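You operate a simulated robot arm through the tools that you are given. There is no shell and no other tool.

You run a simulated robot arm. Do the job below in one go: nothing can be reset, and whatever is moved stays where it is left.

Task
Warm the tunnel up to the figures on the zone card.
Fine: cap off the pipe and laid on the intake box, then the fan on low, the dials set, then the heat on; wait till the screen says READY.

It is judged by the outcome, as a careful person would: the job done as asked, and still so three seconds after it is handed in. It fails if anything else is knocked over, pushed out of place, dropped, spilled or broken. A push-on lid holds only when it is set on centred and level and pressed home; a screw cap is set on level and turned clockwise until tight.

Robot
A 6-joint arm with a two-finger parallel gripper, fixed in place. Base frame: the origin is on the floor under the middle of its stand, x ahead of it, y to its left, z up; the work surface is at about z = 0.8. Units: m, rad, N and s.
It reaches about 1.347 m from its shoulder. Its first joint turns from -2.897 to 2.897 rad. Payload 3.91 kg.
The TCP is the grasp point between the finger pads, 0.03 m short of the fingertips. In the tool frame z runs along the fingers and y along their closing line. Largest opening 0.11 m; finger width 0.02, thickness 0.01; the body of the gripper, 0.048 by 0.112 m, starts 0.055 m behind the TCP.
Orientation is that of the tool frame in the base frame, as a unit quaternion [w, x, y, z]. With the fingers straight down and closing along the base's y, the tool's x points along the base's -x, its y along +y and its z along -z.

Tools
- The arm moves only by the tool send_rows. Its argument "commands" is a list that holds one entry, the list of rows, each a list of 7 numbers: the shift along the tool's x, y, z in units of 40 mm (1.0 is 40 mm), then the turn, a rotation vector about the tool's x, y, z in units of 6 degrees (1.0 is 6 degrees), then the gripper command, from -1 (shut) to 1 (fully open), values between in proportion. In form: [[[dx, dy, dz, ax, ay, az, fingers], ...]]. A call has 1 to 20 rows; each row shifts and turns the commanded pose from where the row before left it, along the tool's axes as they then stand. A call with a number of a shift or a turn outside -1 to 1 is refused whole. Each row takes 0.2 s and may step no farther than 0.05 m and 0.15 rad from the row before; otherwise, or with a gripper value out of range, the whole call is refused. Where a pose cannot be reached the arm comes as near as it can. A force on the tool above 50 N (or 10 N above the force at the start of the call, whichever is more), or a blocked arm, ends the call early, and 0.2 s more pass. Each finger travels about 0.108 m/s and halts on what it meets, pressing with about 45 N; the grip force reading is that of the motor and also rises with nothing between the fingers. The clock runs only during rows and for 0.2 s after the last one: add rows that do not move to give the fingers time. The reply holds the time, the measured pose of the TCP, the force on the tool along the base axes, the opening and the grip force, in the units named above and with some noise, with the torque about the TCP (base axes, N m) and any sound that the robot's microphone picked up.
- Cameras (640 x 400 px; columns grow to the right, rows downward): "scene" is fixed at [0.0457, 0.4768, 1.485]; the picture's right is [-0.26, -0.96, 0.00], its down [-0.56, 0.15, -0.82] and it looks along [0.79, -0.22, -0.58] (base axes); focal length 338 px, centre (320, 200). "wrist" rides on the gripper at [0.072, 0.017, -0.103] in the tool frame; the picture's right is [-0.23, 0.97, 0.00], its down [-0.76, -0.18, -0.62] and it looks along [-0.61, -0.14, 0.78] (tool axes); focal length 222 px, centre (320, 200). There is no depth. A picture from a camera that has moved, and an enlarged one, comes with that camera's place and axes in the base frame and with its lens. The place of the scene camera against the robot may be out by one fixed shift of up to 0.025 m in any direction.
- get_image(camera): a new picture of that camera. It takes no simulated time.
- zoom(camera, box): a new picture of the part [left, top, right, bottom] of that camera's present view, enlarged. It takes no simulated time.
- finish_job(): hands the job in; it is judged then, once.

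Nothing tells you positions but the pictures and the camera data. Unless the task says otherwise, let go and move clear before handing in.

The tools are called after ">>>" by a JSON object that holds its "api" and its "payload". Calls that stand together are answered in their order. send_rows: Moves the arm, as the interface text tells. Its arguments: {"type":"object","properties":{"commands":{"type":"array"}},"required":["commands"]} The other tools are called the same way: get_image (camera) takes a picture; zoom (camera, box) takes an enlarged picture of a part of a camera's view; finish_job () hands the job in.

At the start:

```text
clock: 0.0
tcp_pos: [0.5807, 0.1202, 1.2755]
ee_rot: [0.0, 0.0, 1.0, 0.0]
ft_force: [0.7, 0.1, -1.0]
wrist_torque: [0.01, -0.04, 0.01]
opening: 0.1102
gripper_force: 0.0
```

scene: 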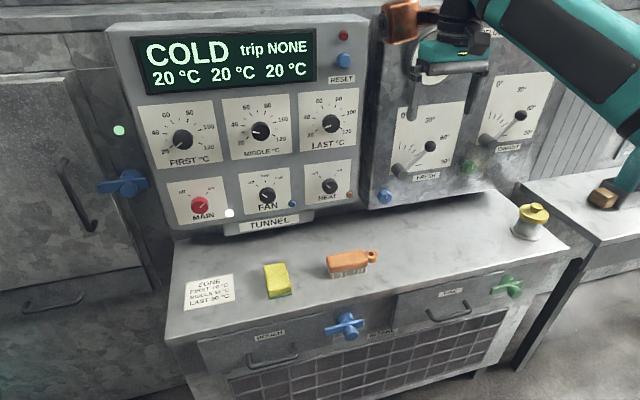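
wrist: 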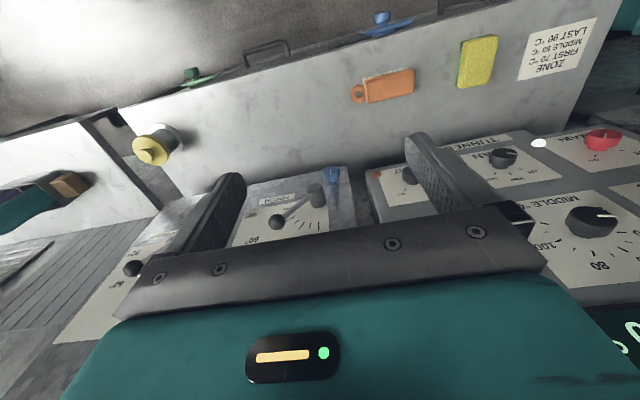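

I see a control panel with dials, levers, a zone card, a sponge, a brush and a yellow-capped pipe stub. I'll zoom in on the details before moving anything.

>>> {"api": "zoom", "payload": {"camera": "scene", "box": [100, 10, 370, 240]}}

>>> {"api": "zoom", "payload": {"camera": "scene", "box": [160, 240, 400, 390]}}

>>> {"api": "zoom", "payload": {"camera": "scene", "box": [350, 0, 640, 240]}}

>>> {"api": "zoom", "payload": {"camera": "scene", "box": [380, 170, 640, 400]}}

>>> {"api": "zoom", "payload": {"camera": "wrist", "box": [320, 0, 640, 200]}}

>>> {"api": "zoom", "payload": {"camera": "wrist", "box": [0, 60, 320, 260]}}

```text
1.74 times, centred on (235, 125) of scene
camera zoom: at [0.0457, 0.4768, 1.485], right [-0.26, -0.96, 0.0], down [-0.56, 0.15, -0.82], along [0.79, -0.22, -0.58], focal length 588 px, centre (468, 330)
```

zoom: 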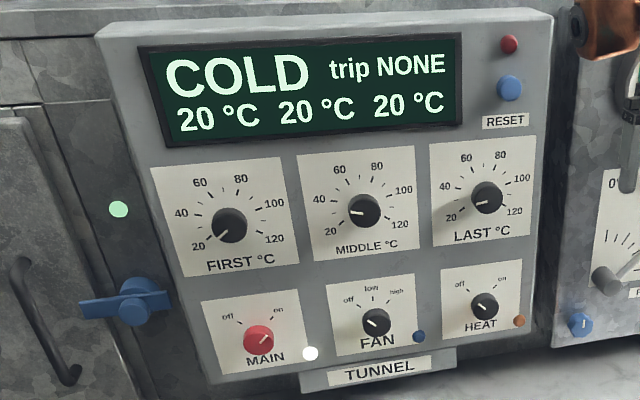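

```text
2.67 times, centred on (280, 315) of scene
camera zoom: at [0.0457, 0.4768, 1.485], right [-0.26, -0.96, 0.0], down [-0.56, 0.15, -0.82], along [0.79, -0.22, -0.58], focal length 902 px, centre (427, -107)
```

zoom: 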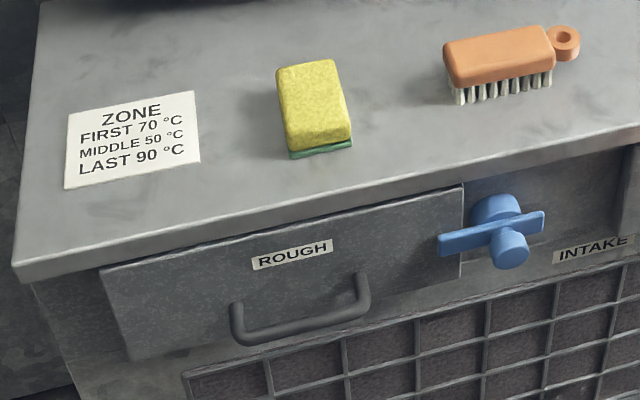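

```text
1.67 times, centred on (495, 120) of scene
camera zoom: at [0.0457, 0.4768, 1.485], right [-0.26, -0.96, 0.0], down [-0.56, 0.15, -0.82], along [0.79, -0.22, -0.58], focal length 564 px, centre (28, 333)
```

zoom: 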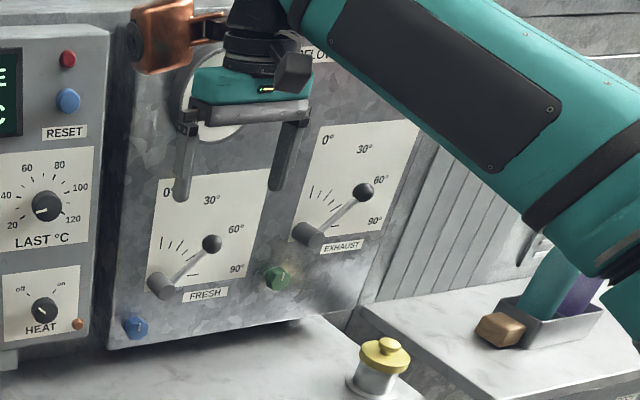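

```text
1.74 times, centred on (510, 285) of scene
camera zoom: at [0.0457, 0.4768, 1.485], right [-0.26, -0.96, 0.0], down [-0.56, 0.15, -0.82], along [0.79, -0.22, -0.58], focal length 588 px, centre (-10, 52)
```

zoom: 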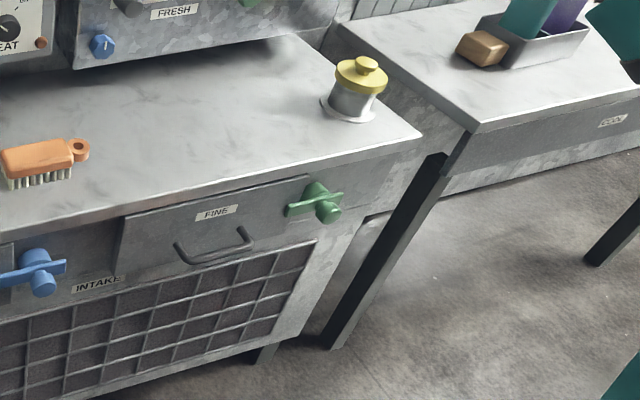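

```text
2.00 times, centred on (480, 100) of wrist
camera zoom: at [0.5081, 0.1361, 1.378], right [0.23, 0.97, 0.0], down [0.76, -0.18, 0.62], along [0.61, -0.14, -0.78], focal length 444 px, centre (0, 400)
```

zoom: 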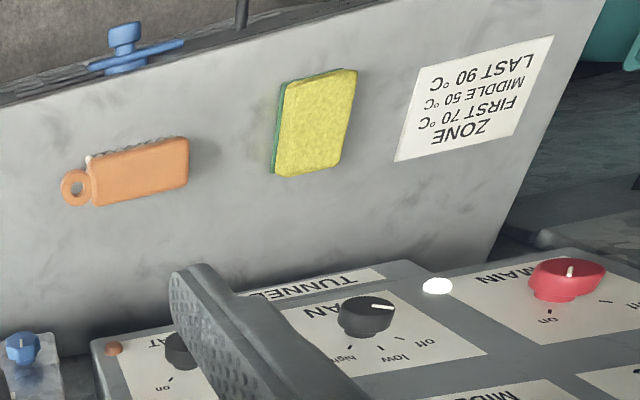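

```text
2.00 times, centred on (160, 160) of wrist
camera zoom: at [0.5081, 0.1361, 1.378], right [0.23, 0.97, 0.0], down [0.76, -0.18, 0.62], along [0.61, -0.14, -0.78], focal length 444 px, centre (640, 280)
```

zoom: 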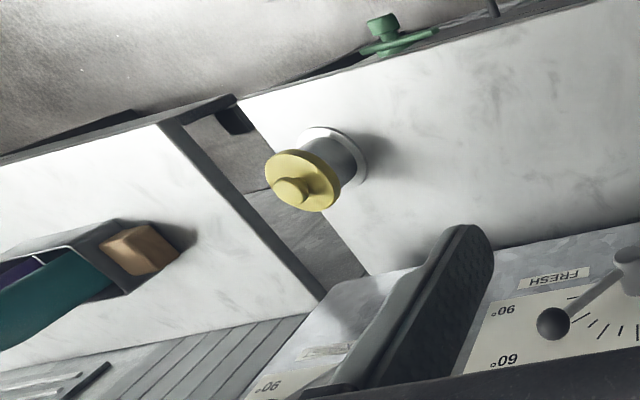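

The panel faces the robot at roughly x≈0.78 and is vertical, with the knob axes along x. The capped pipe is near (0.66, -0.36) on the box labelled INTAKE. I'll read the dial pointers and the surroundings more closely first.

>>> {"api": "zoom", "payload": {"camera": "scene", "box": [135, 85, 255, 170]}}

>>> {"api": "zoom", "payload": {"camera": "scene", "box": [250, 80, 370, 165]}}

>>> {"api": "zoom", "payload": {"camera": "scene", "box": [165, 155, 285, 240]}}

>>> {"api": "zoom", "payload": {"camera": "scene", "box": [260, 150, 400, 240]}}

>>> {"api": "zoom", "payload": {"camera": "scene", "box": [500, 190, 580, 250]}}

>>> {"api": "zoom", "payload": {"camera": "scene", "box": [330, 0, 540, 130]}}

```text
4.71 times, centred on (195, 128) of scene
camera zoom: at [0.0457, 0.4768, 1.485], right [-0.26, -0.96, 0.0], down [-0.56, 0.15, -0.82], along [0.79, -0.22, -0.58], focal length 1592 px, centre (908, 541)
```

zoom: 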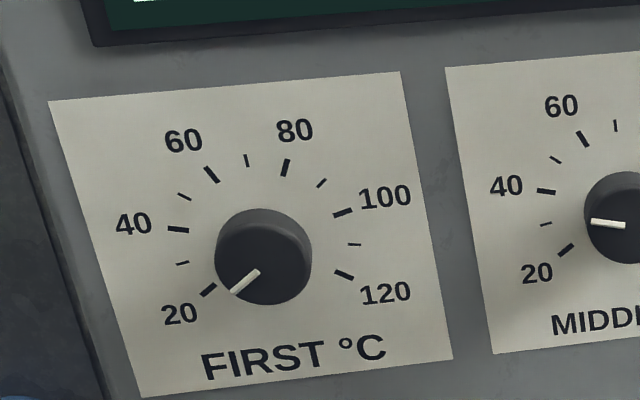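

```text
4.71 times, centred on (310, 122) of scene
camera zoom: at [0.0457, 0.4768, 1.485], right [-0.26, -0.96, 0.0], down [-0.56, 0.15, -0.82], along [0.79, -0.22, -0.58], focal length 1592 px, centre (367, 565)
```

zoom: 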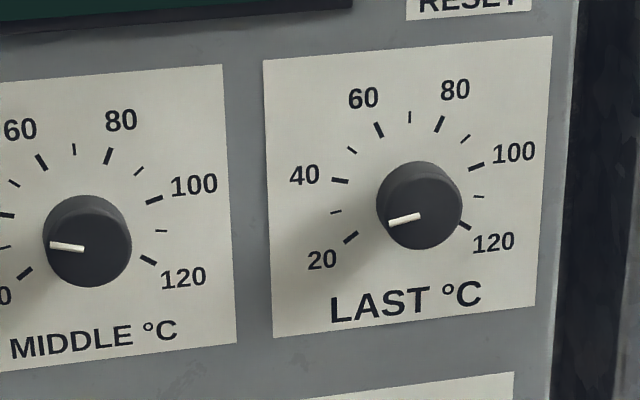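

```text
4.71 times, centred on (225, 198) of scene
camera zoom: at [0.0457, 0.4768, 1.485], right [-0.26, -0.96, 0.0], down [-0.56, 0.15, -0.82], along [0.79, -0.22, -0.58], focal length 1592 px, centre (767, 212)
```

zoom: 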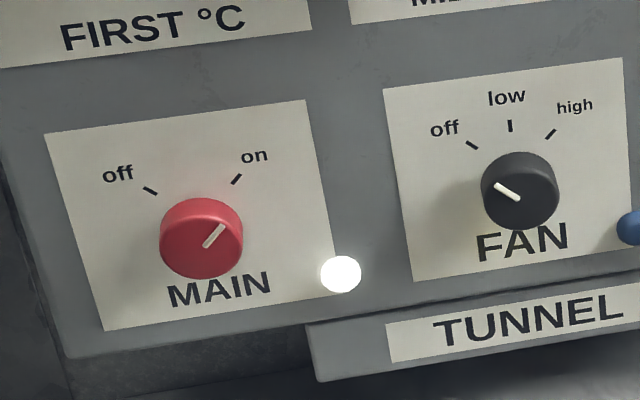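

```text
4.44 times, centred on (330, 195) of scene
camera zoom: at [0.0457, 0.4768, 1.485], right [-0.26, -0.96, 0.0], down [-0.56, 0.15, -0.82], along [0.79, -0.22, -0.58], focal length 1504 px, centre (276, 222)
```

zoom: 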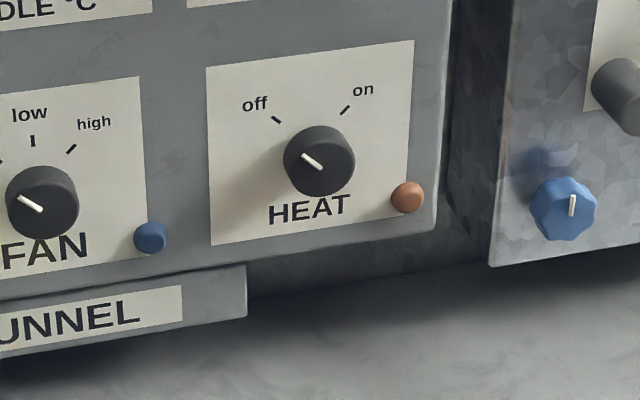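

```text
6.67 times, centred on (540, 220) of scene
camera zoom: at [0.0457, 0.4768, 1.485], right [-0.26, -0.96, 0.0], down [-0.56, 0.15, -0.82], along [0.79, -0.22, -0.58], focal length 2256 px, centre (-1147, 67)
```

zoom: 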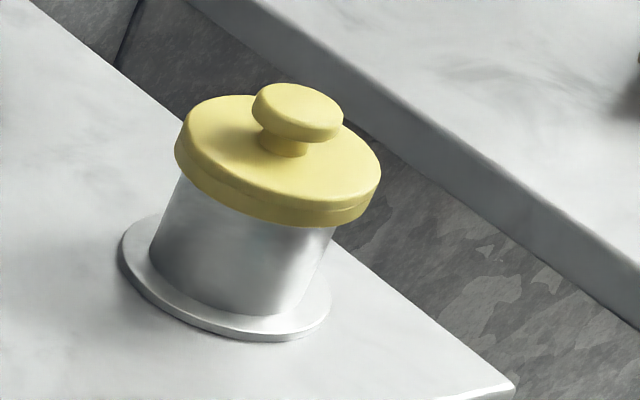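

```text
3.05 times, centred on (435, 65) of scene
camera zoom: at [0.0457, 0.4768, 1.485], right [-0.26, -0.96, 0.0], down [-0.56, 0.15, -0.82], along [0.79, -0.22, -0.58], focal length 1031 px, centre (-30, 611)
```

zoom: 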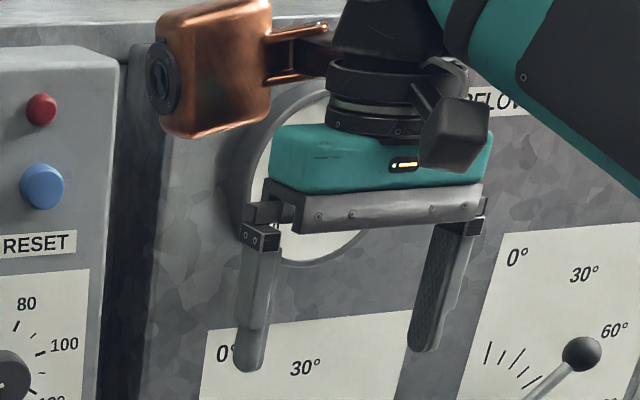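

Dials now read FIRST≈20, MIDDLE≈30 and LAST≈27. MAIN is on, FAN and HEAT are off, and the cap is a disc with a small mushroom knob. I'll move over toward the pipe for a better look.

>>> {"api": "send_rows", "payload": {"commands": [[[0.0625, -0.9375, 0.365, 0, 0, 0, 1], [0.0625, -0.9375, 0.365, 0, 0, 0, 1], [0.0625, -0.9375, 0.365, 0, 0, 0, 1], [0.0625, -0.9375, 0.365, 0, 0, 0, 1], [0.0625, -0.9375, 0.365, 0, 0, 0, 1], [0.0625, -0.9375, 0.365, 0, 0, 0, 1], [0.0625, -0.9375, 0.365, 0, 0, 0, 1], [0.0625, -0.9375, 0.365, 0, 0, 0, 1], [0.0625, -0.9375, 0.365, 0, 0, 0, 1], [0.0625, -0.9375, 0.365, 0, 0, 0, 1], [0.0625, -0.9375, 0.365, 0, 0, 0, 1], [0.0625, -0.9375, 0.365, 0, 0, 0, 1]]]}}

```text
clock: 2.6
tcp_pos: [0.5523, -0.331, 1.1012]
ee_rot: [0.0, 0.001, 1.0, 0.0]
ft_force: [-0.2, 0.7, -0.1]
wrist_torque: [-0.01, -0.04, 0.03]
opening: 0.1102
gripper_force: 0.1
```

The arm is now near the pipe. I'll take pictures from both cameras.

>>> {"api": "get_image", "payload": {"camera": "scene"}}

>>> {"api": "get_image", "payload": {"camera": "wrist"}}

>>> {"api": "zoom", "payload": {"camera": "scene", "box": [360, 0, 640, 175]}}

```text
taken
```

scene: 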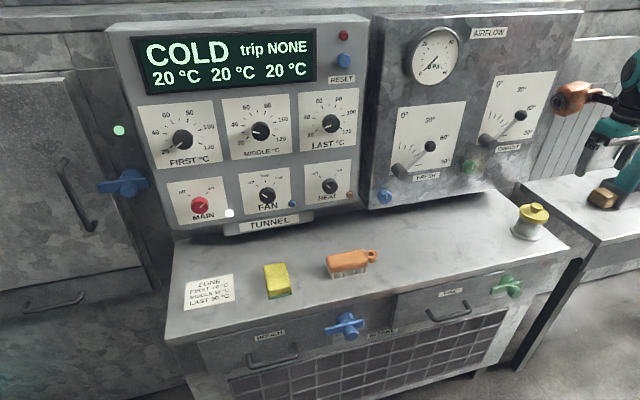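

```text
taken
camera wrist: at [0.4795, -0.316, 1.2037], right [0.23, 0.97, 0.0], down [0.76, -0.18, 0.62], along [0.61, -0.14, -0.78], focal length 222 px, centre (320, 200)
```

wrist: 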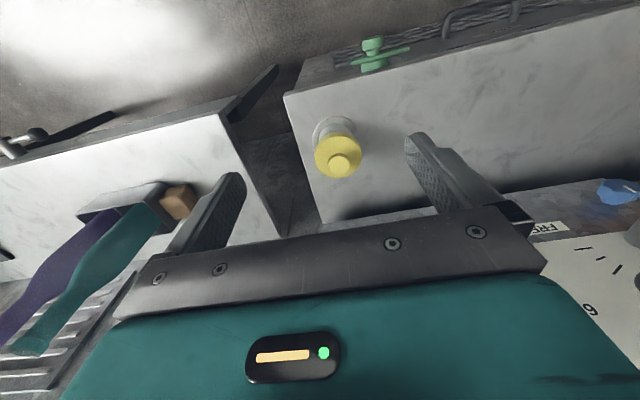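

```text
2.29 times, centred on (500, 88) of scene
camera zoom: at [0.0457, 0.4768, 1.485], right [-0.26, -0.96, 0.0], down [-0.56, 0.15, -0.82], along [0.79, -0.22, -0.58], focal length 773 px, centre (-91, 457)
```

zoom: 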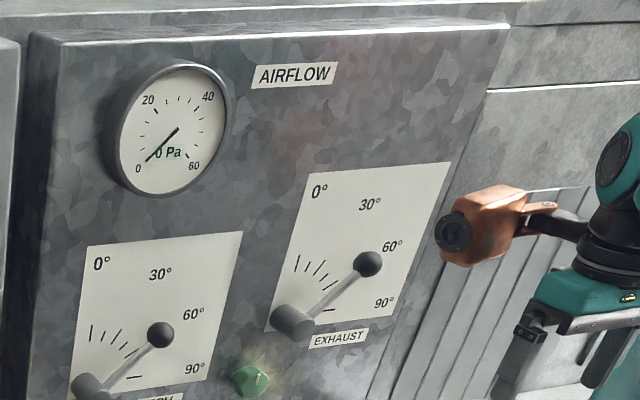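

The knob on the cap triangulates to about (0.654, -0.325, 0.896). A copper block mounted on the gripper sits about 0.10 m toward the panel, so I'll turn the hand 90° here to point it away from the panel and levers before descending.

>>> {"api": "send_rows", "payload": {"commands": [[[0, 0, 0, 0, 0, 1, 1], [0, 0, 0, 0, 0, 1, 1], [0, 0, 0, 0, 0, 1, 1], [0, 0, 0, 0, 0, 1, 1], [0, 0, 0, 0, 0, 1, 1], [0, 0, 0, 0, 0, 1, 1], [0, 0, 0, 0, 0, 1, 1], [0, 0, 0, 0, 0, 1, 1], [0, 0, 0, 0, 0, 1, 1], [0, 0, 0, 0, 0, 1, 1], [0, 0, 0, 0, 0, 1, 1], [0, 0, 0, 0, 0, 1, 1], [0, 0, 0, 0, 0, 1, 1], [0, 0, 0, 0, 0, 1, 1], [0, 0, 0, 0, 0, 1, 1], [0, 0, 0, 0, 0, 0, 1]]]}}

```text
clock: 6.0
tcp_pos: [0.5508, -0.3292, 1.0989]
ee_rot: [0.0, 0.708, 0.707, 0.0]
ft_force: [1.0, -1.1, 0.8]
wrist_torque: [-0.01, 0.0, 0.01]
opening: 0.1099
gripper_force: 0.0
```

The hand has turned as planned (tool x now points to +y, tool y to +x). I'll move to hover above the cap and look.

>>> {"api": "send_rows", "payload": {"commands": [[[0.025, 0.644, 0.5, 0, 0, 0, 1], [0.025, 0.644, 0.5, 0, 0, 0, 1], [0.025, 0.644, 0.5, 0, 0, 0, 1], [0.025, 0.644, 0.5, 0, 0, 0, 1], [0, 0, 0, 0, 0, 0, 1]]]}}

>>> {"api": "get_image", "payload": {"camera": "wrist"}}

>>> {"api": "get_image", "payload": {"camera": "scene"}}

```text
clock: 7.2
tcp_pos: [0.6554, -0.3258, 1.0211]
ee_rot: [0.0, 0.707, 0.707, 0.0]
ft_force: [0.7, 0.3, 0.1]
wrist_torque: [-0.02, 0.0, -0.04]
opening: 0.1101
gripper_force: 0.0
```

```text
taken
camera wrist: at [0.6715, -0.2549, 1.125], right [0.97, -0.23, 0.0], down [-0.18, -0.76, 0.62], along [-0.14, -0.61, -0.78], focal length 222 px, centre (320, 200)
```

wrist: 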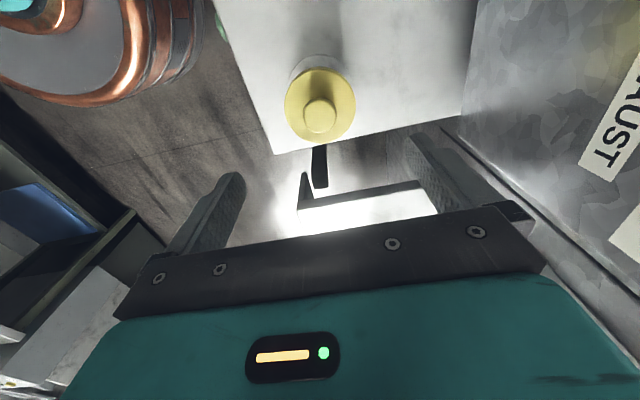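

```text
taken
```

scene: 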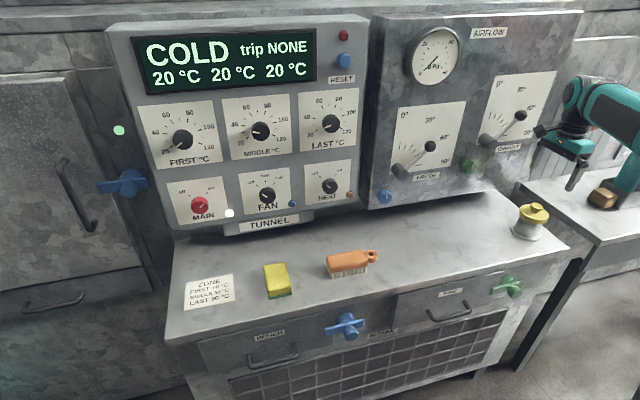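

The hand appears centred over the cap, with the knob at about (0.6535, -0.3265, 0.897). I'll check heights and clearances with zooms.

>>> {"api": "zoom", "payload": {"camera": "scene", "box": [480, 60, 640, 260]}}

>>> {"api": "zoom", "payload": {"camera": "wrist", "box": [220, 20, 460, 170]}}

```text
2.00 times, centred on (560, 160) of scene
camera zoom: at [0.0457, 0.4768, 1.485], right [-0.26, -0.96, 0.0], down [-0.56, 0.15, -0.82], along [0.79, -0.22, -0.58], focal length 677 px, centre (-160, 280)
```

zoom: 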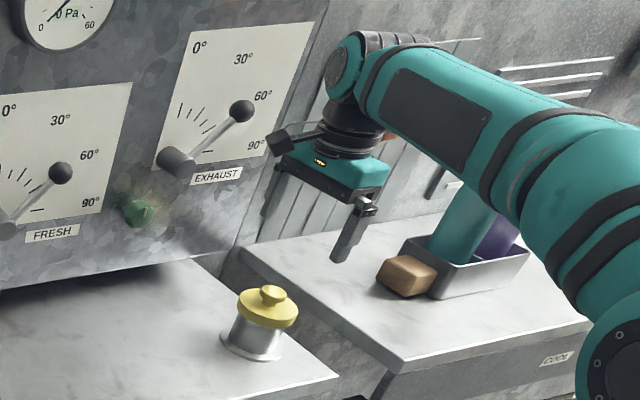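

```text
2.67 times, centred on (340, 95) of wrist
camera zoom: at [0.6715, -0.2549, 1.125], right [0.97, -0.23, 0.0], down [-0.18, -0.76, 0.62], along [-0.14, -0.61, -0.78], focal length 592 px, centre (267, 480)
```

zoom: 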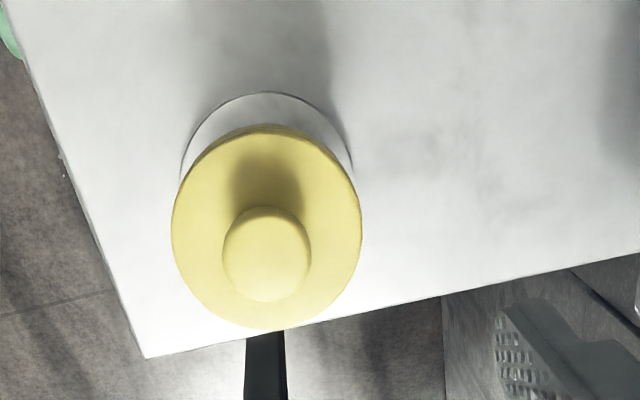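

The cap disc is about 76 mm wide with a 33 mm mushroom knob. I'll lower the open fingers around the knob, staying above the disc, then close.

>>> {"api": "send_rows", "payload": {"commands": [[[-0.01, -0.012, 0.744, 0, 0, 0, 1], [-0.01, -0.012, 0.744, 0, 0, 0, 1], [0, -0.012, 0.744, 0, 0, 0, 1], [0, -0.012, 0.744, 0, 0, 0, 1], [0, 0, 0, 0, 0, 0, 1]]]}}

>>> {"api": "get_image", "payload": {"camera": "wrist"}}

>>> {"api": "zoom", "payload": {"camera": "scene", "box": [480, 120, 600, 260]}}

```text
clock: 8.4
tcp_pos: [0.652, -0.3271, 0.8992]
ee_rot: [0.0, 0.708, 0.707, 0.0]
ft_force: [-0.4, 0.9, 0.6]
wrist_torque: [0.0, 0.0, -0.02]
opening: 0.11
gripper_force: 0.1
```

```text
taken
camera wrist: at [0.6688, -0.2553, 1.0031], right [0.97, -0.23, 0.0], down [-0.18, -0.76, 0.62], along [-0.14, -0.61, -0.78], focal length 222 px, centre (320, 200)
```

wrist: 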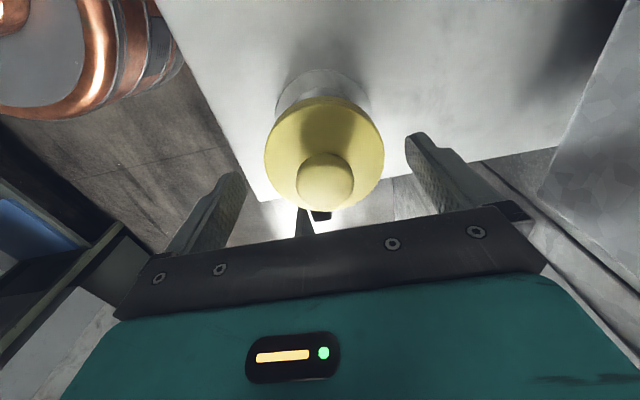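

```text
2.86 times, centred on (540, 190) of scene
camera zoom: at [0.0457, 0.4768, 1.485], right [-0.26, -0.96, 0.0], down [-0.56, 0.15, -0.82], along [0.79, -0.22, -0.58], focal length 967 px, centre (-309, 229)
```

zoom: 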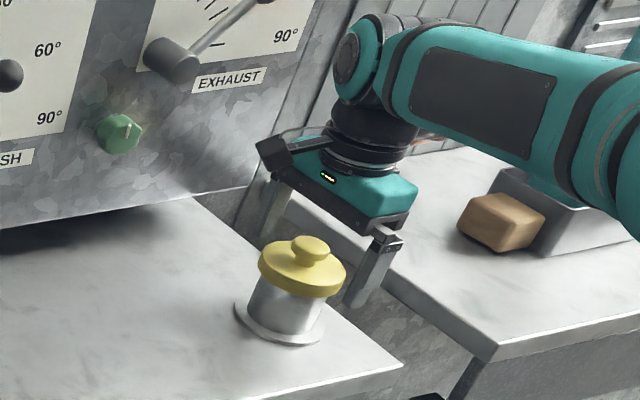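

Geometry from both cameras agrees, so I'll nudge +3 mm in x, raise 2 mm and close on the knob.

>>> {"api": "send_rows", "payload": {"commands": [[[0, 0.075, -0.05, 0, 0, 0, 1], [0, 0, 0, 0, 0, 0, -1], [0, 0, 0, 0, 0, 0, -1], [0, 0, 0, 0, 0, 0, -1], [0, 0, 0, 0, 0, 0, -1], [0, 0, 0, 0, 0, 0, -1]]]}}

>>> {"api": "get_image", "payload": {"camera": "wrist"}}

```text
clock: 9.8
tcp_pos: [0.654, -0.3277, 0.9014]
ee_rot: [0.0, 0.707, 0.707, 0.001]
ft_force: [0.6, 0.1, 0.9]
wrist_torque: [-0.02, 0.01, 0.01]
opening: 0.0753
gripper_force: 45.6
heard: snap
```

```text
taken
camera wrist: at [0.6721, -0.2561, 1.0047], right [0.97, -0.23, 0.0], down [-0.18, -0.76, 0.62], along [-0.14, -0.61, -0.78], focal length 222 px, centre (320, 200)
```

wrist: 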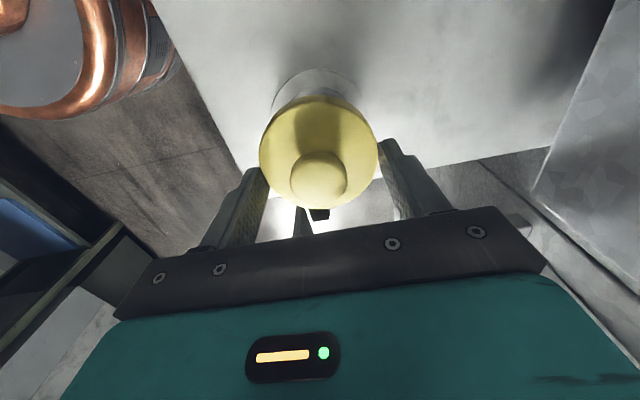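

The fingers closed on the disc's rim (opening 75 mm) and there was a snap sound. I'll lift slowly and watch the force.

>>> {"api": "send_rows", "payload": {"commands": [[[0, 0, -0.15, 0, 0, 0, -1], [0, 0, -0.15, 0, 0, 0, -1], [0, 0, -0.15, 0, 0, 0, -1], [0, 0, -0.15, 0, 0, 0, -1]]]}}

>>> {"api": "get_image", "payload": {"camera": "wrist"}}

>>> {"api": "zoom", "payload": {"camera": "scene", "box": [480, 120, 600, 260]}}

```text
clock: 10.8
tcp_pos: [0.6548, -0.3252, 0.9248]
ee_rot: [0.0, 0.707, 0.707, 0.0]
ft_force: [-0.4, 0.3, -0.5]
wrist_torque: [-0.03, -0.02, -0.03]
opening: 0.0751
gripper_force: 45.4
```

```text
taken
camera wrist: at [0.6719, -0.2544, 1.0286], right [0.97, -0.23, 0.0], down [-0.18, -0.76, 0.62], along [-0.14, -0.61, -0.78], focal length 222 px, centre (320, 200)
```

wrist: 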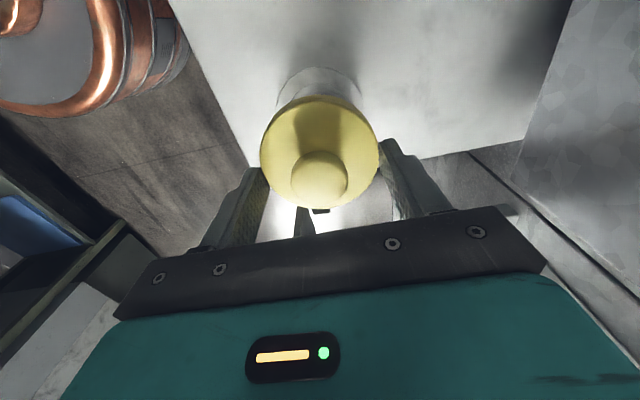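

```text
2.86 times, centred on (540, 190) of scene
camera zoom: at [0.0457, 0.4768, 1.485], right [-0.26, -0.96, 0.0], down [-0.56, 0.15, -0.82], along [0.79, -0.22, -0.58], focal length 967 px, centre (-309, 229)
```

zoom: 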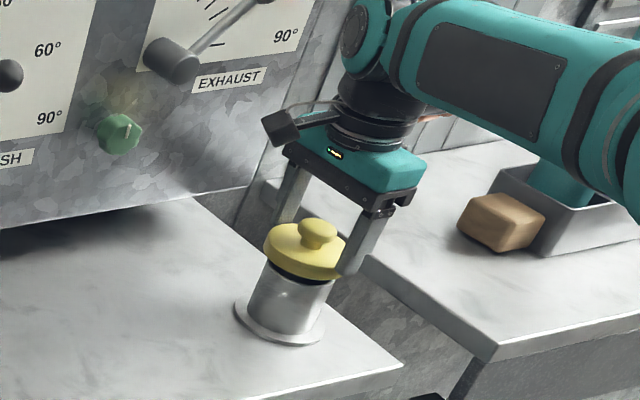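

The cap came off cleanly. I'll lift it higher, back away from the panel and check its underside before laying it on the intake box.

>>> {"api": "send_rows", "payload": {"commands": [[[0, 0, -0.6, 0, 0, 0, -1], [0, 0, -0.6, 0, 0, 0, -1], [0, -0.4, -0.4, 0, 0, 0, -1], [0, -0.4, 0, 0, 0, 0, -1], [0, 0, 0, 0, 0, 0, -1]]]}}

>>> {"api": "zoom", "payload": {"camera": "scene", "box": [480, 120, 600, 260]}}

>>> {"api": "get_image", "payload": {"camera": "wrist"}}

```text
clock: 12.0
tcp_pos: [0.6228, -0.3269, 0.9864]
ee_rot: [0.001, 0.707, 0.707, 0.0]
ft_force: [0.5, 0.3, -0.4]
wrist_torque: [-0.01, -0.03, 0.05]
opening: 0.0751
gripper_force: 45.0
```

```text
2.86 times, centred on (540, 190) of scene
camera zoom: at [0.0457, 0.4768, 1.485], right [-0.26, -0.96, 0.0], down [-0.56, 0.15, -0.82], along [0.79, -0.22, -0.58], focal length 967 px, centre (-309, 229)
```

zoom: 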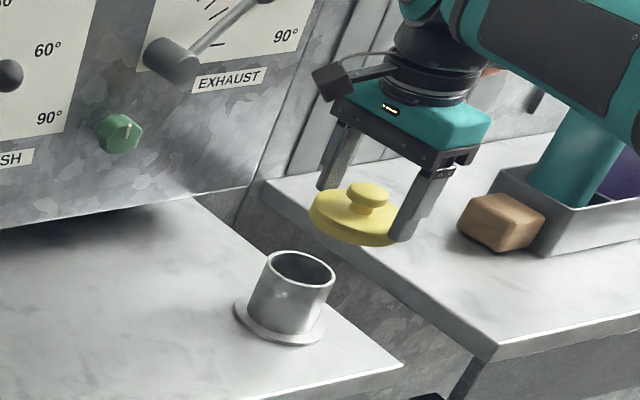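

```text
taken
camera wrist: at [0.6411, -0.2555, 1.0913], right [0.97, -0.23, 0.0], down [-0.18, -0.76, 0.62], along [-0.14, -0.61, -0.78], focal length 222 px, centre (320, 200)
```

wrist: 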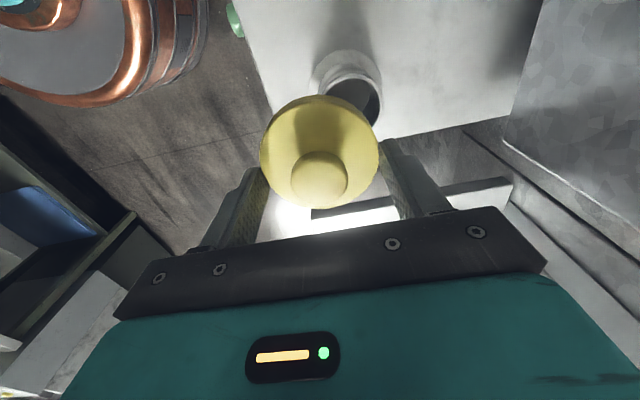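

The cap is held level and the pipe is open. I'll carry it left to a clear spot on the intake box, around (0.62, -0.15).

>>> {"api": "send_rows", "payload": {"commands": [[[0.885, 0, 0, 0, 0, 0, -1], [0.885, 0, 0, 0, 0, 0, -1], [0.885, 0, 0, 0, 0, 0, -1], [0.885, 0, 0, 0, 0, 0, -1], [0.885, 0, 0, 0, 0, 0, -1], [0, 0, 0.75, 0, 0, 0, -1], [0, 0, 0.75, 0, 0, 0, -1], [0, 0, 0.75, 0, 0, 0, -1], [0, 0, 0, 0, 0, 0, -1]]]}}

>>> {"api": "get_image", "payload": {"camera": "wrist"}}

>>> {"api": "get_image", "payload": {"camera": "scene"}}

```text
clock: 14.0
tcp_pos: [0.6238, -0.153, 0.8977]
ee_rot: [0.001, 0.707, 0.707, 0.001]
ft_force: [-0.6, -0.2, -0.6]
wrist_torque: [0.0, 0.02, -0.01]
opening: 0.0752
gripper_force: 44.8
```

```text
taken
camera wrist: at [0.6401, -0.0814, 1.0018], right [0.97, -0.23, 0.0], down [-0.18, -0.76, 0.62], along [-0.14, -0.61, -0.78], focal length 222 px, centre (320, 200)
```

wrist: 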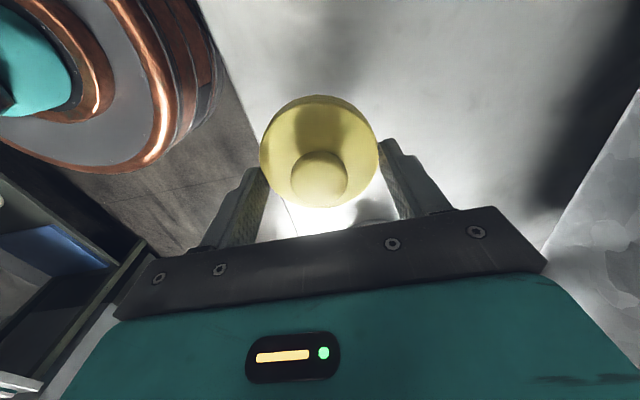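

```text
taken
```

scene: 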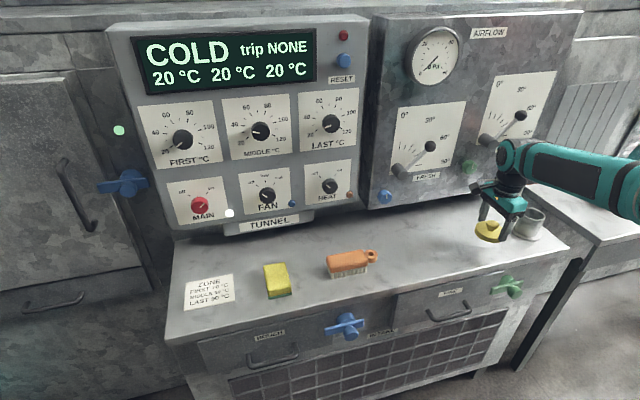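

The spot is clear. I'll shift 4 cm more to the left so the block clears the pipe, then lower toward the surface.

>>> {"api": "send_rows", "payload": {"commands": [[[1.0, 0, 0, 0, 0, 0, -1], [0, 0, 0.5, 0, 0, 0, -1], [0, 0, 0.5, 0, 0, 0, -1], [0, 0, 0.1, 0, 0, 0, -1], [0, 0, 0, 0, 0, 0, -1]]]}}

>>> {"api": "zoom", "payload": {"camera": "scene", "box": [430, 150, 570, 270]}}

```text
clock: 15.2
tcp_pos: [0.6234, -0.1079, 0.8547]
ee_rot: [0.0, 0.707, 0.707, 0.001]
ft_force: [0.1, 0.3, 0.4]
wrist_torque: [0.0, 0.03, -0.02]
opening: 0.0751
gripper_force: 45.2
```

```text
3.33 times, centred on (500, 210) of scene
camera zoom: at [0.0457, 0.4768, 1.485], right [-0.26, -0.96, 0.0], down [-0.56, 0.15, -0.82], along [0.79, -0.22, -0.58], focal length 1128 px, centre (-280, 167)
```

zoom: 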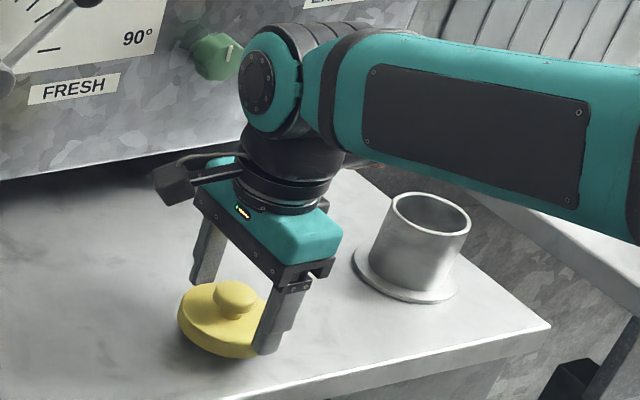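

The cap is a little close to the front edge, so I'll shift 2 cm toward the panel and lower gently until it touches.

>>> {"api": "send_rows", "payload": {"commands": [[[0, 0.5, 0, 0, 0, 0, -1], [0, 0, 0.1, 0, 0, 0, -1], [0, 0, 0.1, 0, 0, 0, -1], [0, 0, 0, 0, 0, 0, -1]]]}}

```text
clock: 16.2
tcp_pos: [0.6437, -0.1096, 0.8485]
ee_rot: [0.0, 0.707, 0.707, 0.0]
ft_force: [-0.3, 0.4, -1.1]
wrist_torque: [0.0, -0.02, 0.01]
opening: 0.075
gripper_force: 45.2
```

>>> {"api": "send_rows", "payload": {"commands": [[[0, 0, 0.075, 0, 0, 0, -1], [0, 0, 0.075, 0, 0, 0, -1], [0, 0, 0, 0, 0, 0, -1]]]}}

>>> {"api": "zoom", "payload": {"camera": "scene", "box": [440, 180, 540, 270]}}

```text
clock: 17.0
tcp_pos: [0.6433, -0.1084, 0.8424]
ee_rot: [0.0, 0.707, 0.707, 0.0]
ft_force: [0.5, -0.9, -0.6]
wrist_torque: [0.0, -0.02, 0.02]
opening: 0.0751
gripper_force: 44.8
```

```text
4.44 times, centred on (490, 225) of scene
camera zoom: at [0.0457, 0.4768, 1.485], right [-0.26, -0.96, 0.0], down [-0.56, 0.15, -0.82], along [0.79, -0.22, -0.58], focal length 1504 px, centre (-436, 89)
```

zoom: 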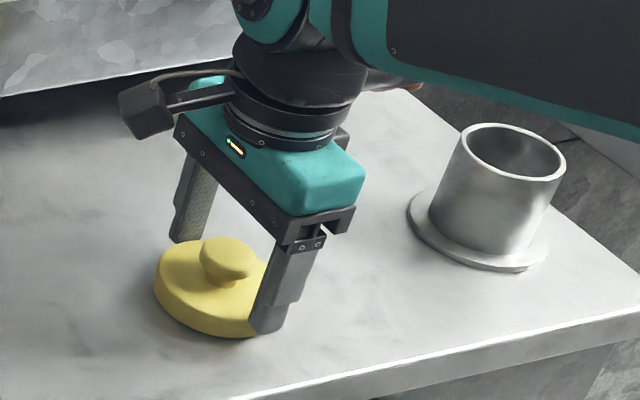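

>>> {"api": "send_rows", "payload": {"commands": [[[0, 0, 0.06, 0, 0, 0, -1], [0, 0, 0.06, 0, 0, 0, -1], [0, 0, 0, 0, 0, 0, -1]]]}}

```text
clock: 17.8
tcp_pos: [0.642, -0.1097, 0.8407]
ee_rot: [0.002, 0.707, 0.707, 0.002]
ft_force: [13.5, -3.8, 47.1]
wrist_torque: [0.01, -0.39, -0.02]
opening: 0.0758
gripper_force: 45.1
```

Contact with the surface reached at TCP z≈0.841. I'll ease off the pressure and open the fingers.

>>> {"api": "send_rows", "payload": {"commands": [[[0, 0, -0.08, 0, 0, 0, -1], [0, 0, 0, 0, 0, 0, -1]]]}}

```text
clock: 18.4
tcp_pos: [0.6405, -0.1098, 0.8408]
ee_rot: [0.0, 0.707, 0.707, 0.0]
ft_force: [6.1, -1.2, 15.8]
wrist_torque: [-0.1, -0.62, 0.07]
opening: 0.0761
gripper_force: 44.9
```

>>> {"api": "send_rows", "payload": {"commands": [[[0, 0, -0.02, 0, 0, 0, -0.2], [0, 0, 0, 0, 0, 0, 0.45], [0, 0, 0, 0, 0, 0, 0.6], [0, 0, 0, 0, 0, 0, 0.9], [0, 0, 0, 0, 0, 0, 1]]]}}

>>> {"api": "zoom", "payload": {"camera": "scene", "box": [440, 180, 540, 270]}}

>>> {"api": "get_image", "payload": {"camera": "wrist"}}

```text
clock: 19.6
tcp_pos: [0.6424, -0.1089, 0.8404]
ee_rot: [0.0, 0.707, 0.707, -0.001]
ft_force: [-0.1, -0.2, -0.2]
wrist_torque: [0.02, -0.02, 0.02]
opening: 0.1101
gripper_force: 0.1
```

```text
4.44 times, centred on (490, 225) of scene
camera zoom: at [0.0457, 0.4768, 1.485], right [-0.26, -0.96, 0.0], down [-0.56, 0.15, -0.82], along [0.79, -0.22, -0.58], focal length 1504 px, centre (-436, 89)
```

zoom: 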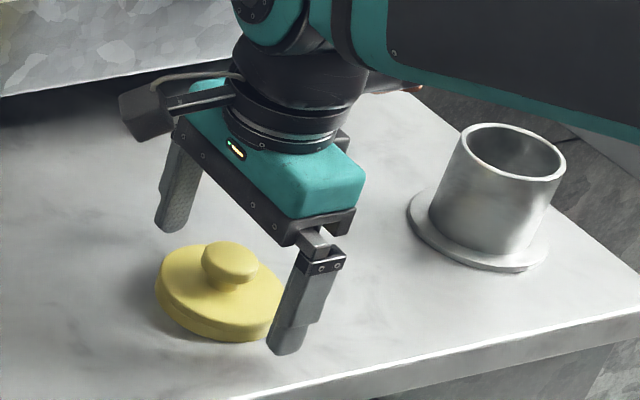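

```text
taken
camera wrist: at [0.6593, -0.0378, 0.9446], right [0.97, -0.23, 0.0], down [-0.18, -0.76, 0.62], along [-0.14, -0.61, -0.78], focal length 222 px, centre (320, 200)
```

wrist: 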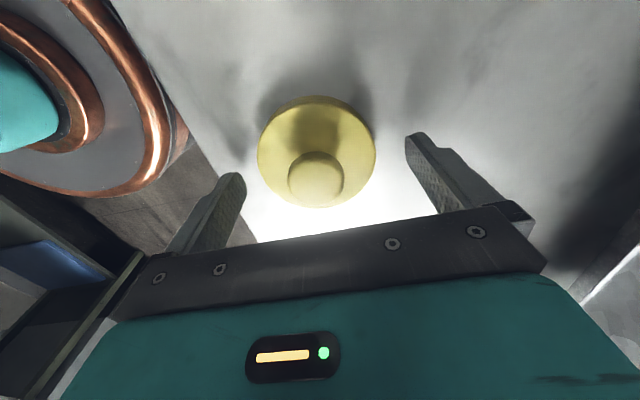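

The cap is lying flat on the intake box and the hand is free. I'll rise straight up, back away from the panel, then turn the hand back.

>>> {"api": "send_rows", "payload": {"commands": [[[0, 0, -1, 0, 0, 0, 1], [0, 0, -0.6, 0, 0, 0, 1], [0, -0.85, -0.85, 0, 0, 0, 1], [0, -0.85, -0.85, 0, 0, 0, 1], [0, -0.85, -0.85, 0, 0, 0, 1], [0, -0.85, -0.85, 0, 0, 0, 1], [0, 0, 0, 0, 0, 0, 1]]]}}

>>> {"api": "send_rows", "payload": {"commands": [[[0, 0, 0, 0, 0, -1, 1], [0, 0, 0, 0, 0, -1, 1], [0, 0, 0, 0, 0, -1, 1], [0, 0, 0, 0, 0, -1, 1], [0, 0, 0, 0, 0, -1, 1], [0, 0, 0, 0, 0, -1, 1], [0, 0, 0, 0, 0, -1, 1], [0, 0, 0, 0, 0, -1, 1], [0, 0, 0, 0, 0, -1, 1], [0, 0, 0, 0, 0, -1, 1], [0, 0, 0, 0, 0, -1, 1], [0, 0, 0, 0, 0, -1, 1], [0, 0, 0, 0, 0, -1, 1], [0, 0, 0, 0, 0, -1, 1], [0, 0, 0, 0, 0, -1, 1], [0, 0, 0, 0, 0, 0, 1]]]}}

```text
clock: 21.2
tcp_pos: [0.5066, -0.11, 1.0417]
ee_rot: [0.0, 0.707, 0.707, 0.0]
ft_force: [-0.4, 0.0, 0.5]
wrist_torque: [0.02, 0.01, -0.03]
opening: 0.11
gripper_force: 0.2
```

```text
clock: 24.6
tcp_pos: [0.5054, -0.111, 1.0415]
ee_rot: [0.0, -0.001, 1.0, 0.0]
ft_force: [0.0, 1.3, 0.5]
wrist_torque: [0.0, -0.02, 0.0]
opening: 0.1102
gripper_force: 0.0
```

The hand is back to its original roll. I'll swing left in front of the control panel while pitching up so the wrist camera looks straight at it.

>>> {"api": "send_rows", "payload": {"commands": [[[0, 0.96, 0, 0, -0.7, 0, 1], [0, 0.96, 0, 0, -0.7, 0, 1], [0, 0.96, 0, 0, -0.7, 0, 1], [0, 0.96, 0, 0, -0.7, 0, 1], [0, 0.96, 0, 0, -0.7, 0, 1], [0, 0.96, 0, 0, -0.7, 0, 1], [0, 0.96, 0, 0, -0.7, 0, 1], [0, 0.96, 0, 0, -0.7, 0, 1], [0, 0.96, 0, 0, -0.7, 0, 1], [0, 0.96, 0, 0, -0.7, 0, 1], [0, 0.96, 0, 0, -0.7, 0, 1], [0, 0.96, 0, 0, -0.7, 0, 1], [0, 0.96, 0, 0, -0.7, 0, 1], [0, 0, 0, 0, 0, 0, 1]]]}}

>>> {"api": "get_image", "payload": {"camera": "wrist"}}

>>> {"api": "get_image", "payload": {"camera": "scene"}}

```text
clock: 27.6
tcp_pos: [0.5057, 0.388, 1.0444]
ee_rot: [0.459, 0.001, 0.888, -0.001]
ft_force: [-0.7, -0.1, -0.6]
wrist_torque: [0.0, 0.01, 0.01]
opening: 0.1097
gripper_force: 0.0
```

```text
taken
camera wrist: at [0.3798, 0.4046, 1.0448], right [0.13, 0.97, 0.19], down [-0.07, -0.18, 0.98], along [0.99, -0.14, 0.04], focal length 222 px, centre (320, 200)
```

wrist: 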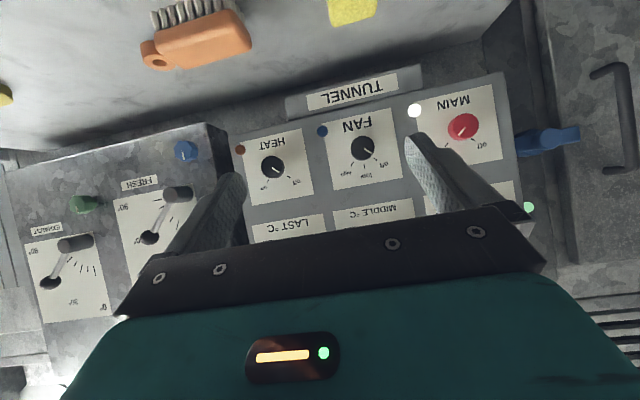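

```text
taken
```

scene: 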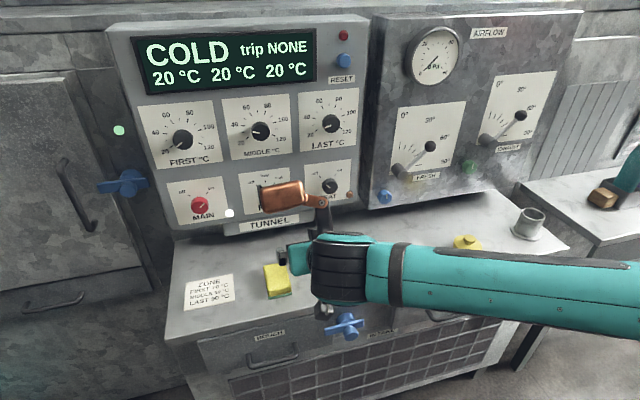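

From this view the knob fronts sit at x≈0.795, with MAIN y≈0.61, FAN y≈0.44 and HEAT y≈0.26, all at z≈0.985. I'll level the hand to point straight at the panel and approach the FAN knob, stopping short.

>>> {"api": "send_rows", "payload": {"commands": [[[0, 0, 0, 0, -0.98, 0, 0.3], [0, 0, 0, 0, -0.98, 0, 0.3], [0, 0, 0, 0, -0.98, 0, 0.3], [0, 0, 0, 0, -0.98, 0, 0.3], [0, 0, 0, 0, -0.98, 0, 0.3], [0, 0, 0, 0, -0.98, 0, 0.3], [0, 0, 0, 0, 0, 0, 0.3]]]}}

>>> {"api": "send_rows", "payload": {"commands": [[[0.3, 0.25, 0.8, 0, 0, 0, 0.3], [0.3, 0.25, 0.8, 0, 0, 0, 0.3], [0.3, 0.25, 0.8, 0, 0, 0, 0.3], [0.3, 0.25, 0.8, 0, 0, 0, 0.3], [0.3, 0.25, 0.8, 0, 0, 0, 0.3], [0, 0, 0, 0, 0, 0, 0.3]]]}}

>>> {"api": "get_image", "payload": {"camera": "wrist"}}

>>> {"api": "get_image", "payload": {"camera": "scene"}}

```text
clock: 29.2
tcp_pos: [0.5061, 0.3906, 1.0406]
ee_rot: [0.707, 0.0, 0.707, 0.0]
ft_force: [-0.3, -0.7, 0.6]
wrist_torque: [0.0, 0.02, 0.0]
opening: 0.0713
gripper_force: 0.0
```

```text
clock: 30.6
tcp_pos: [0.6667, 0.4387, 0.9796]
ee_rot: [0.706, 0.0, 0.708, 0.001]
ft_force: [-0.6, -0.7, 0.9]
wrist_torque: [-0.02, -0.02, 0.02]
opening: 0.0714
gripper_force: 0.0
```

```text
taken
camera wrist: at [0.5639, 0.4539, 0.9078], right [0.0, 0.97, 0.23], down [-0.62, -0.18, 0.76], along [0.78, -0.14, 0.61], focal length 222 px, centre (320, 200)
```

wrist: 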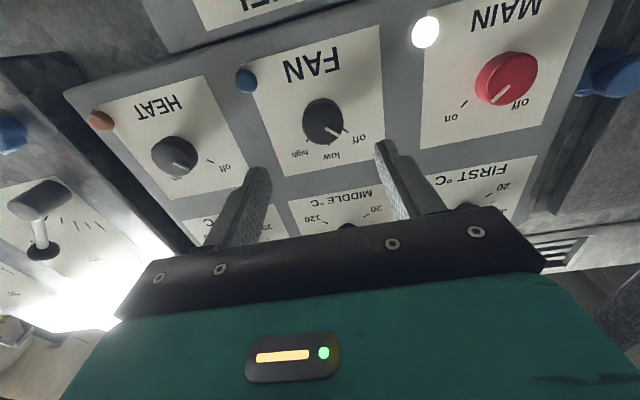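

```text
taken
```

scene: 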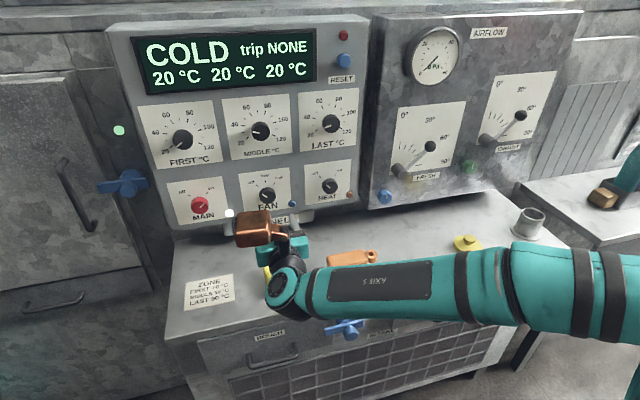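

I'll zoom in to locate the FAN knob precisely.

>>> {"api": "zoom", "payload": {"camera": "wrist", "box": [240, 60, 400, 180]}}

>>> {"api": "zoom", "payload": {"camera": "scene", "box": [200, 150, 380, 310]}}

```text
3.33 times, centred on (320, 120) of wrist
camera zoom: at [0.5639, 0.4539, 0.9078], right [0.0, 0.97, 0.23], down [-0.62, -0.18, 0.76], along [0.78, -0.14, 0.61], focal length 740 px, centre (320, 467)
```

zoom: 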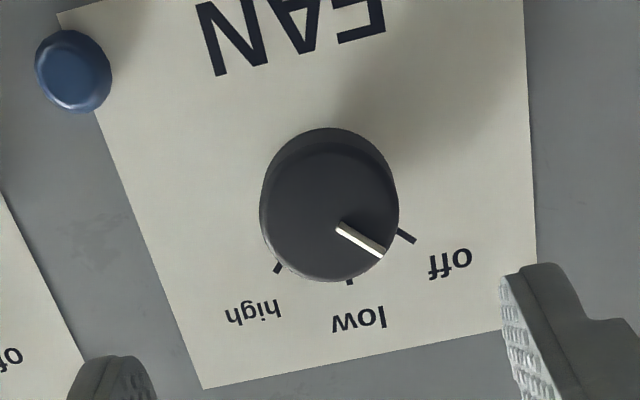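

```text
2.50 times, centred on (290, 230) of scene
camera zoom: at [0.0457, 0.4768, 1.485], right [-0.26, -0.96, 0.0], down [-0.56, 0.15, -0.82], along [0.79, -0.22, -0.58], focal length 846 px, centre (395, 125)
```

zoom: 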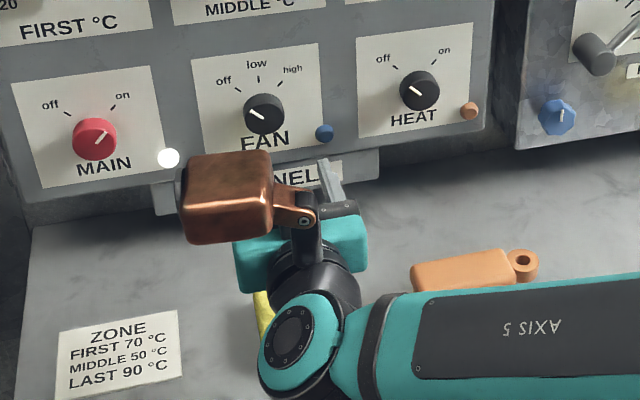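

The FAN knob front is at about (0.787, 0.439, 0.986), 41 mm across and about 20 mm proud. OFF is at 45° left and LOW straight up. I'll advance with fingers partly open around it.

>>> {"api": "send_rows", "payload": {"commands": [[[-0.05, 0, 0.8, 0, 0, 0, 0.3], [-0.05, 0, 0.8, 0, 0, 0, 0.3], [-0.05, 0, 0.6, 0, 0, 0, 0.3], [0, 0, 0.3, 0, 0, 0, 0.3], [0, 0, 0, 0, 0, 0, 0.3]]]}}

>>> {"api": "get_image", "payload": {"camera": "wrist"}}

>>> {"api": "zoom", "payload": {"camera": "scene", "box": [200, 130, 380, 290]}}

```text
clock: 31.8
tcp_pos: [0.7675, 0.4394, 0.9873]
ee_rot: [0.707, 0.001, 0.708, 0.0]
ft_force: [0.1, 0.6, -0.3]
wrist_torque: [0.0, -0.01, 0.03]
opening: 0.0715
gripper_force: 0.0
```

```text
taken
camera wrist: at [0.664, 0.4553, 0.9148], right [0.0, 0.97, 0.23], down [-0.62, -0.18, 0.76], along [0.78, -0.14, 0.61], focal length 222 px, centre (320, 200)
```

wrist: 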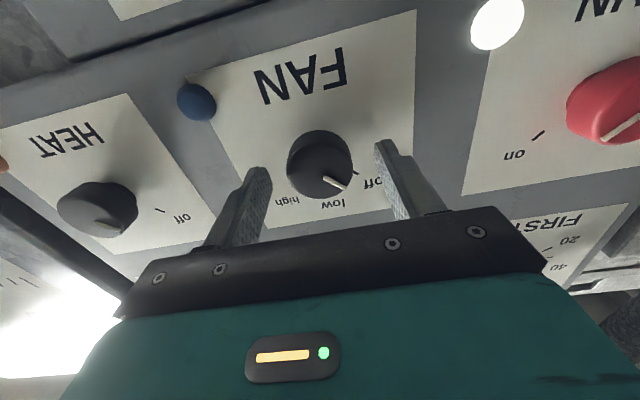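

```text
2.50 times, centred on (290, 210) of scene
camera zoom: at [0.0457, 0.4768, 1.485], right [-0.26, -0.96, 0.0], down [-0.56, 0.15, -0.82], along [0.79, -0.22, -0.58], focal length 846 px, centre (395, 175)
```

zoom: 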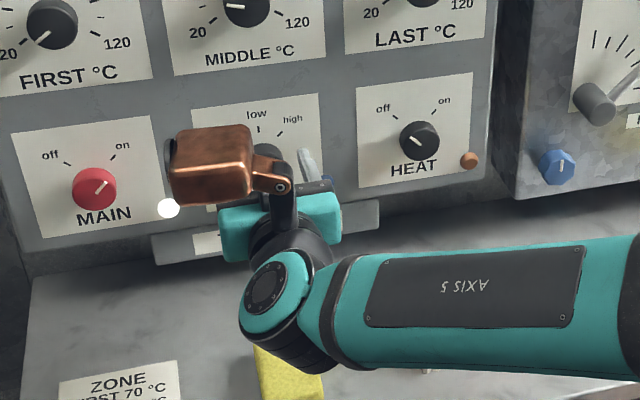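

The fingers straddle the knob nicely. Closing on it.

>>> {"api": "send_rows", "payload": {"commands": [[[0, 0, 0, 0, 0, 0, -1], [0, 0, 0, 0, 0, 0, -1], [0, 0, 0, 0, 0, 0, -1], [0, 0, 0, 0, 0, 0, -1]]]}}

>>> {"api": "get_image", "payload": {"camera": "wrist"}}

```text
clock: 32.8
tcp_pos: [0.7676, 0.4399, 0.986]
ee_rot: [0.706, 0.001, 0.708, 0.0]
ft_force: [3.2, 1.0, 1.8]
wrist_torque: [-0.01, -0.03, 0.09]
opening: 0.0413
gripper_force: 45.0
```

```text
taken
camera wrist: at [0.664, 0.4555, 0.9148], right [0.0, 0.97, 0.23], down [-0.62, -0.18, 0.76], along [0.78, -0.14, 0.61], focal length 222 px, centre (320, 200)
```

wrist: 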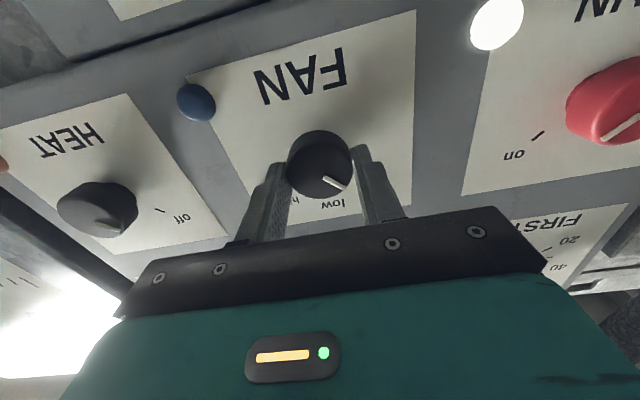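

Knob gripped (41 mm). I'll turn it clockwise 45° to LOW.

>>> {"api": "send_rows", "payload": {"commands": [[[0, 0, 0, 0, 0, 0.75, -1], [0, 0, 0, 0, 0, 0.75, -1], [0, 0, 0, 0, 0, 0.75, -1], [0, 0, 0, 0, 0, 0.75, -1], [0, 0, 0, 0, 0, 0.75, -1], [0, 0, 0, 0, 0, 0, -1]]]}}

>>> {"api": "get_image", "payload": {"camera": "wrist"}}

```text
clock: 34.2
tcp_pos: [0.768, 0.4385, 0.9865]
ee_rot: [0.693, 0.139, 0.694, 0.138]
ft_force: [12.5, 0.6, 7.9]
wrist_torque: [-0.01, -0.26, -0.06]
opening: 0.042
gripper_force: 44.9
```

```text
taken
camera wrist: at [0.6639, 0.4813, 0.9266], right [0.0, 0.81, 0.58], down [-0.62, -0.46, 0.64], along [0.78, -0.36, 0.5], focal length 222 px, centre (320, 200)
```

wrist: 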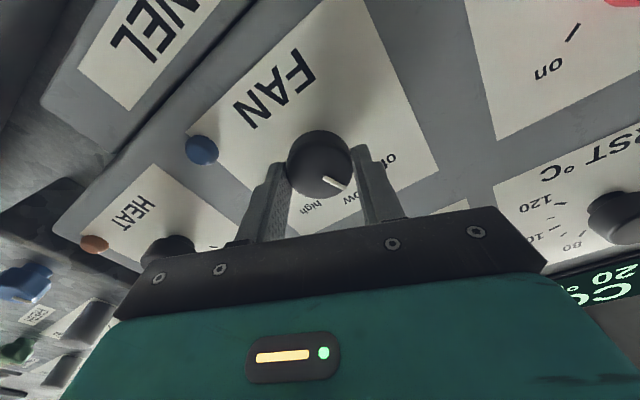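

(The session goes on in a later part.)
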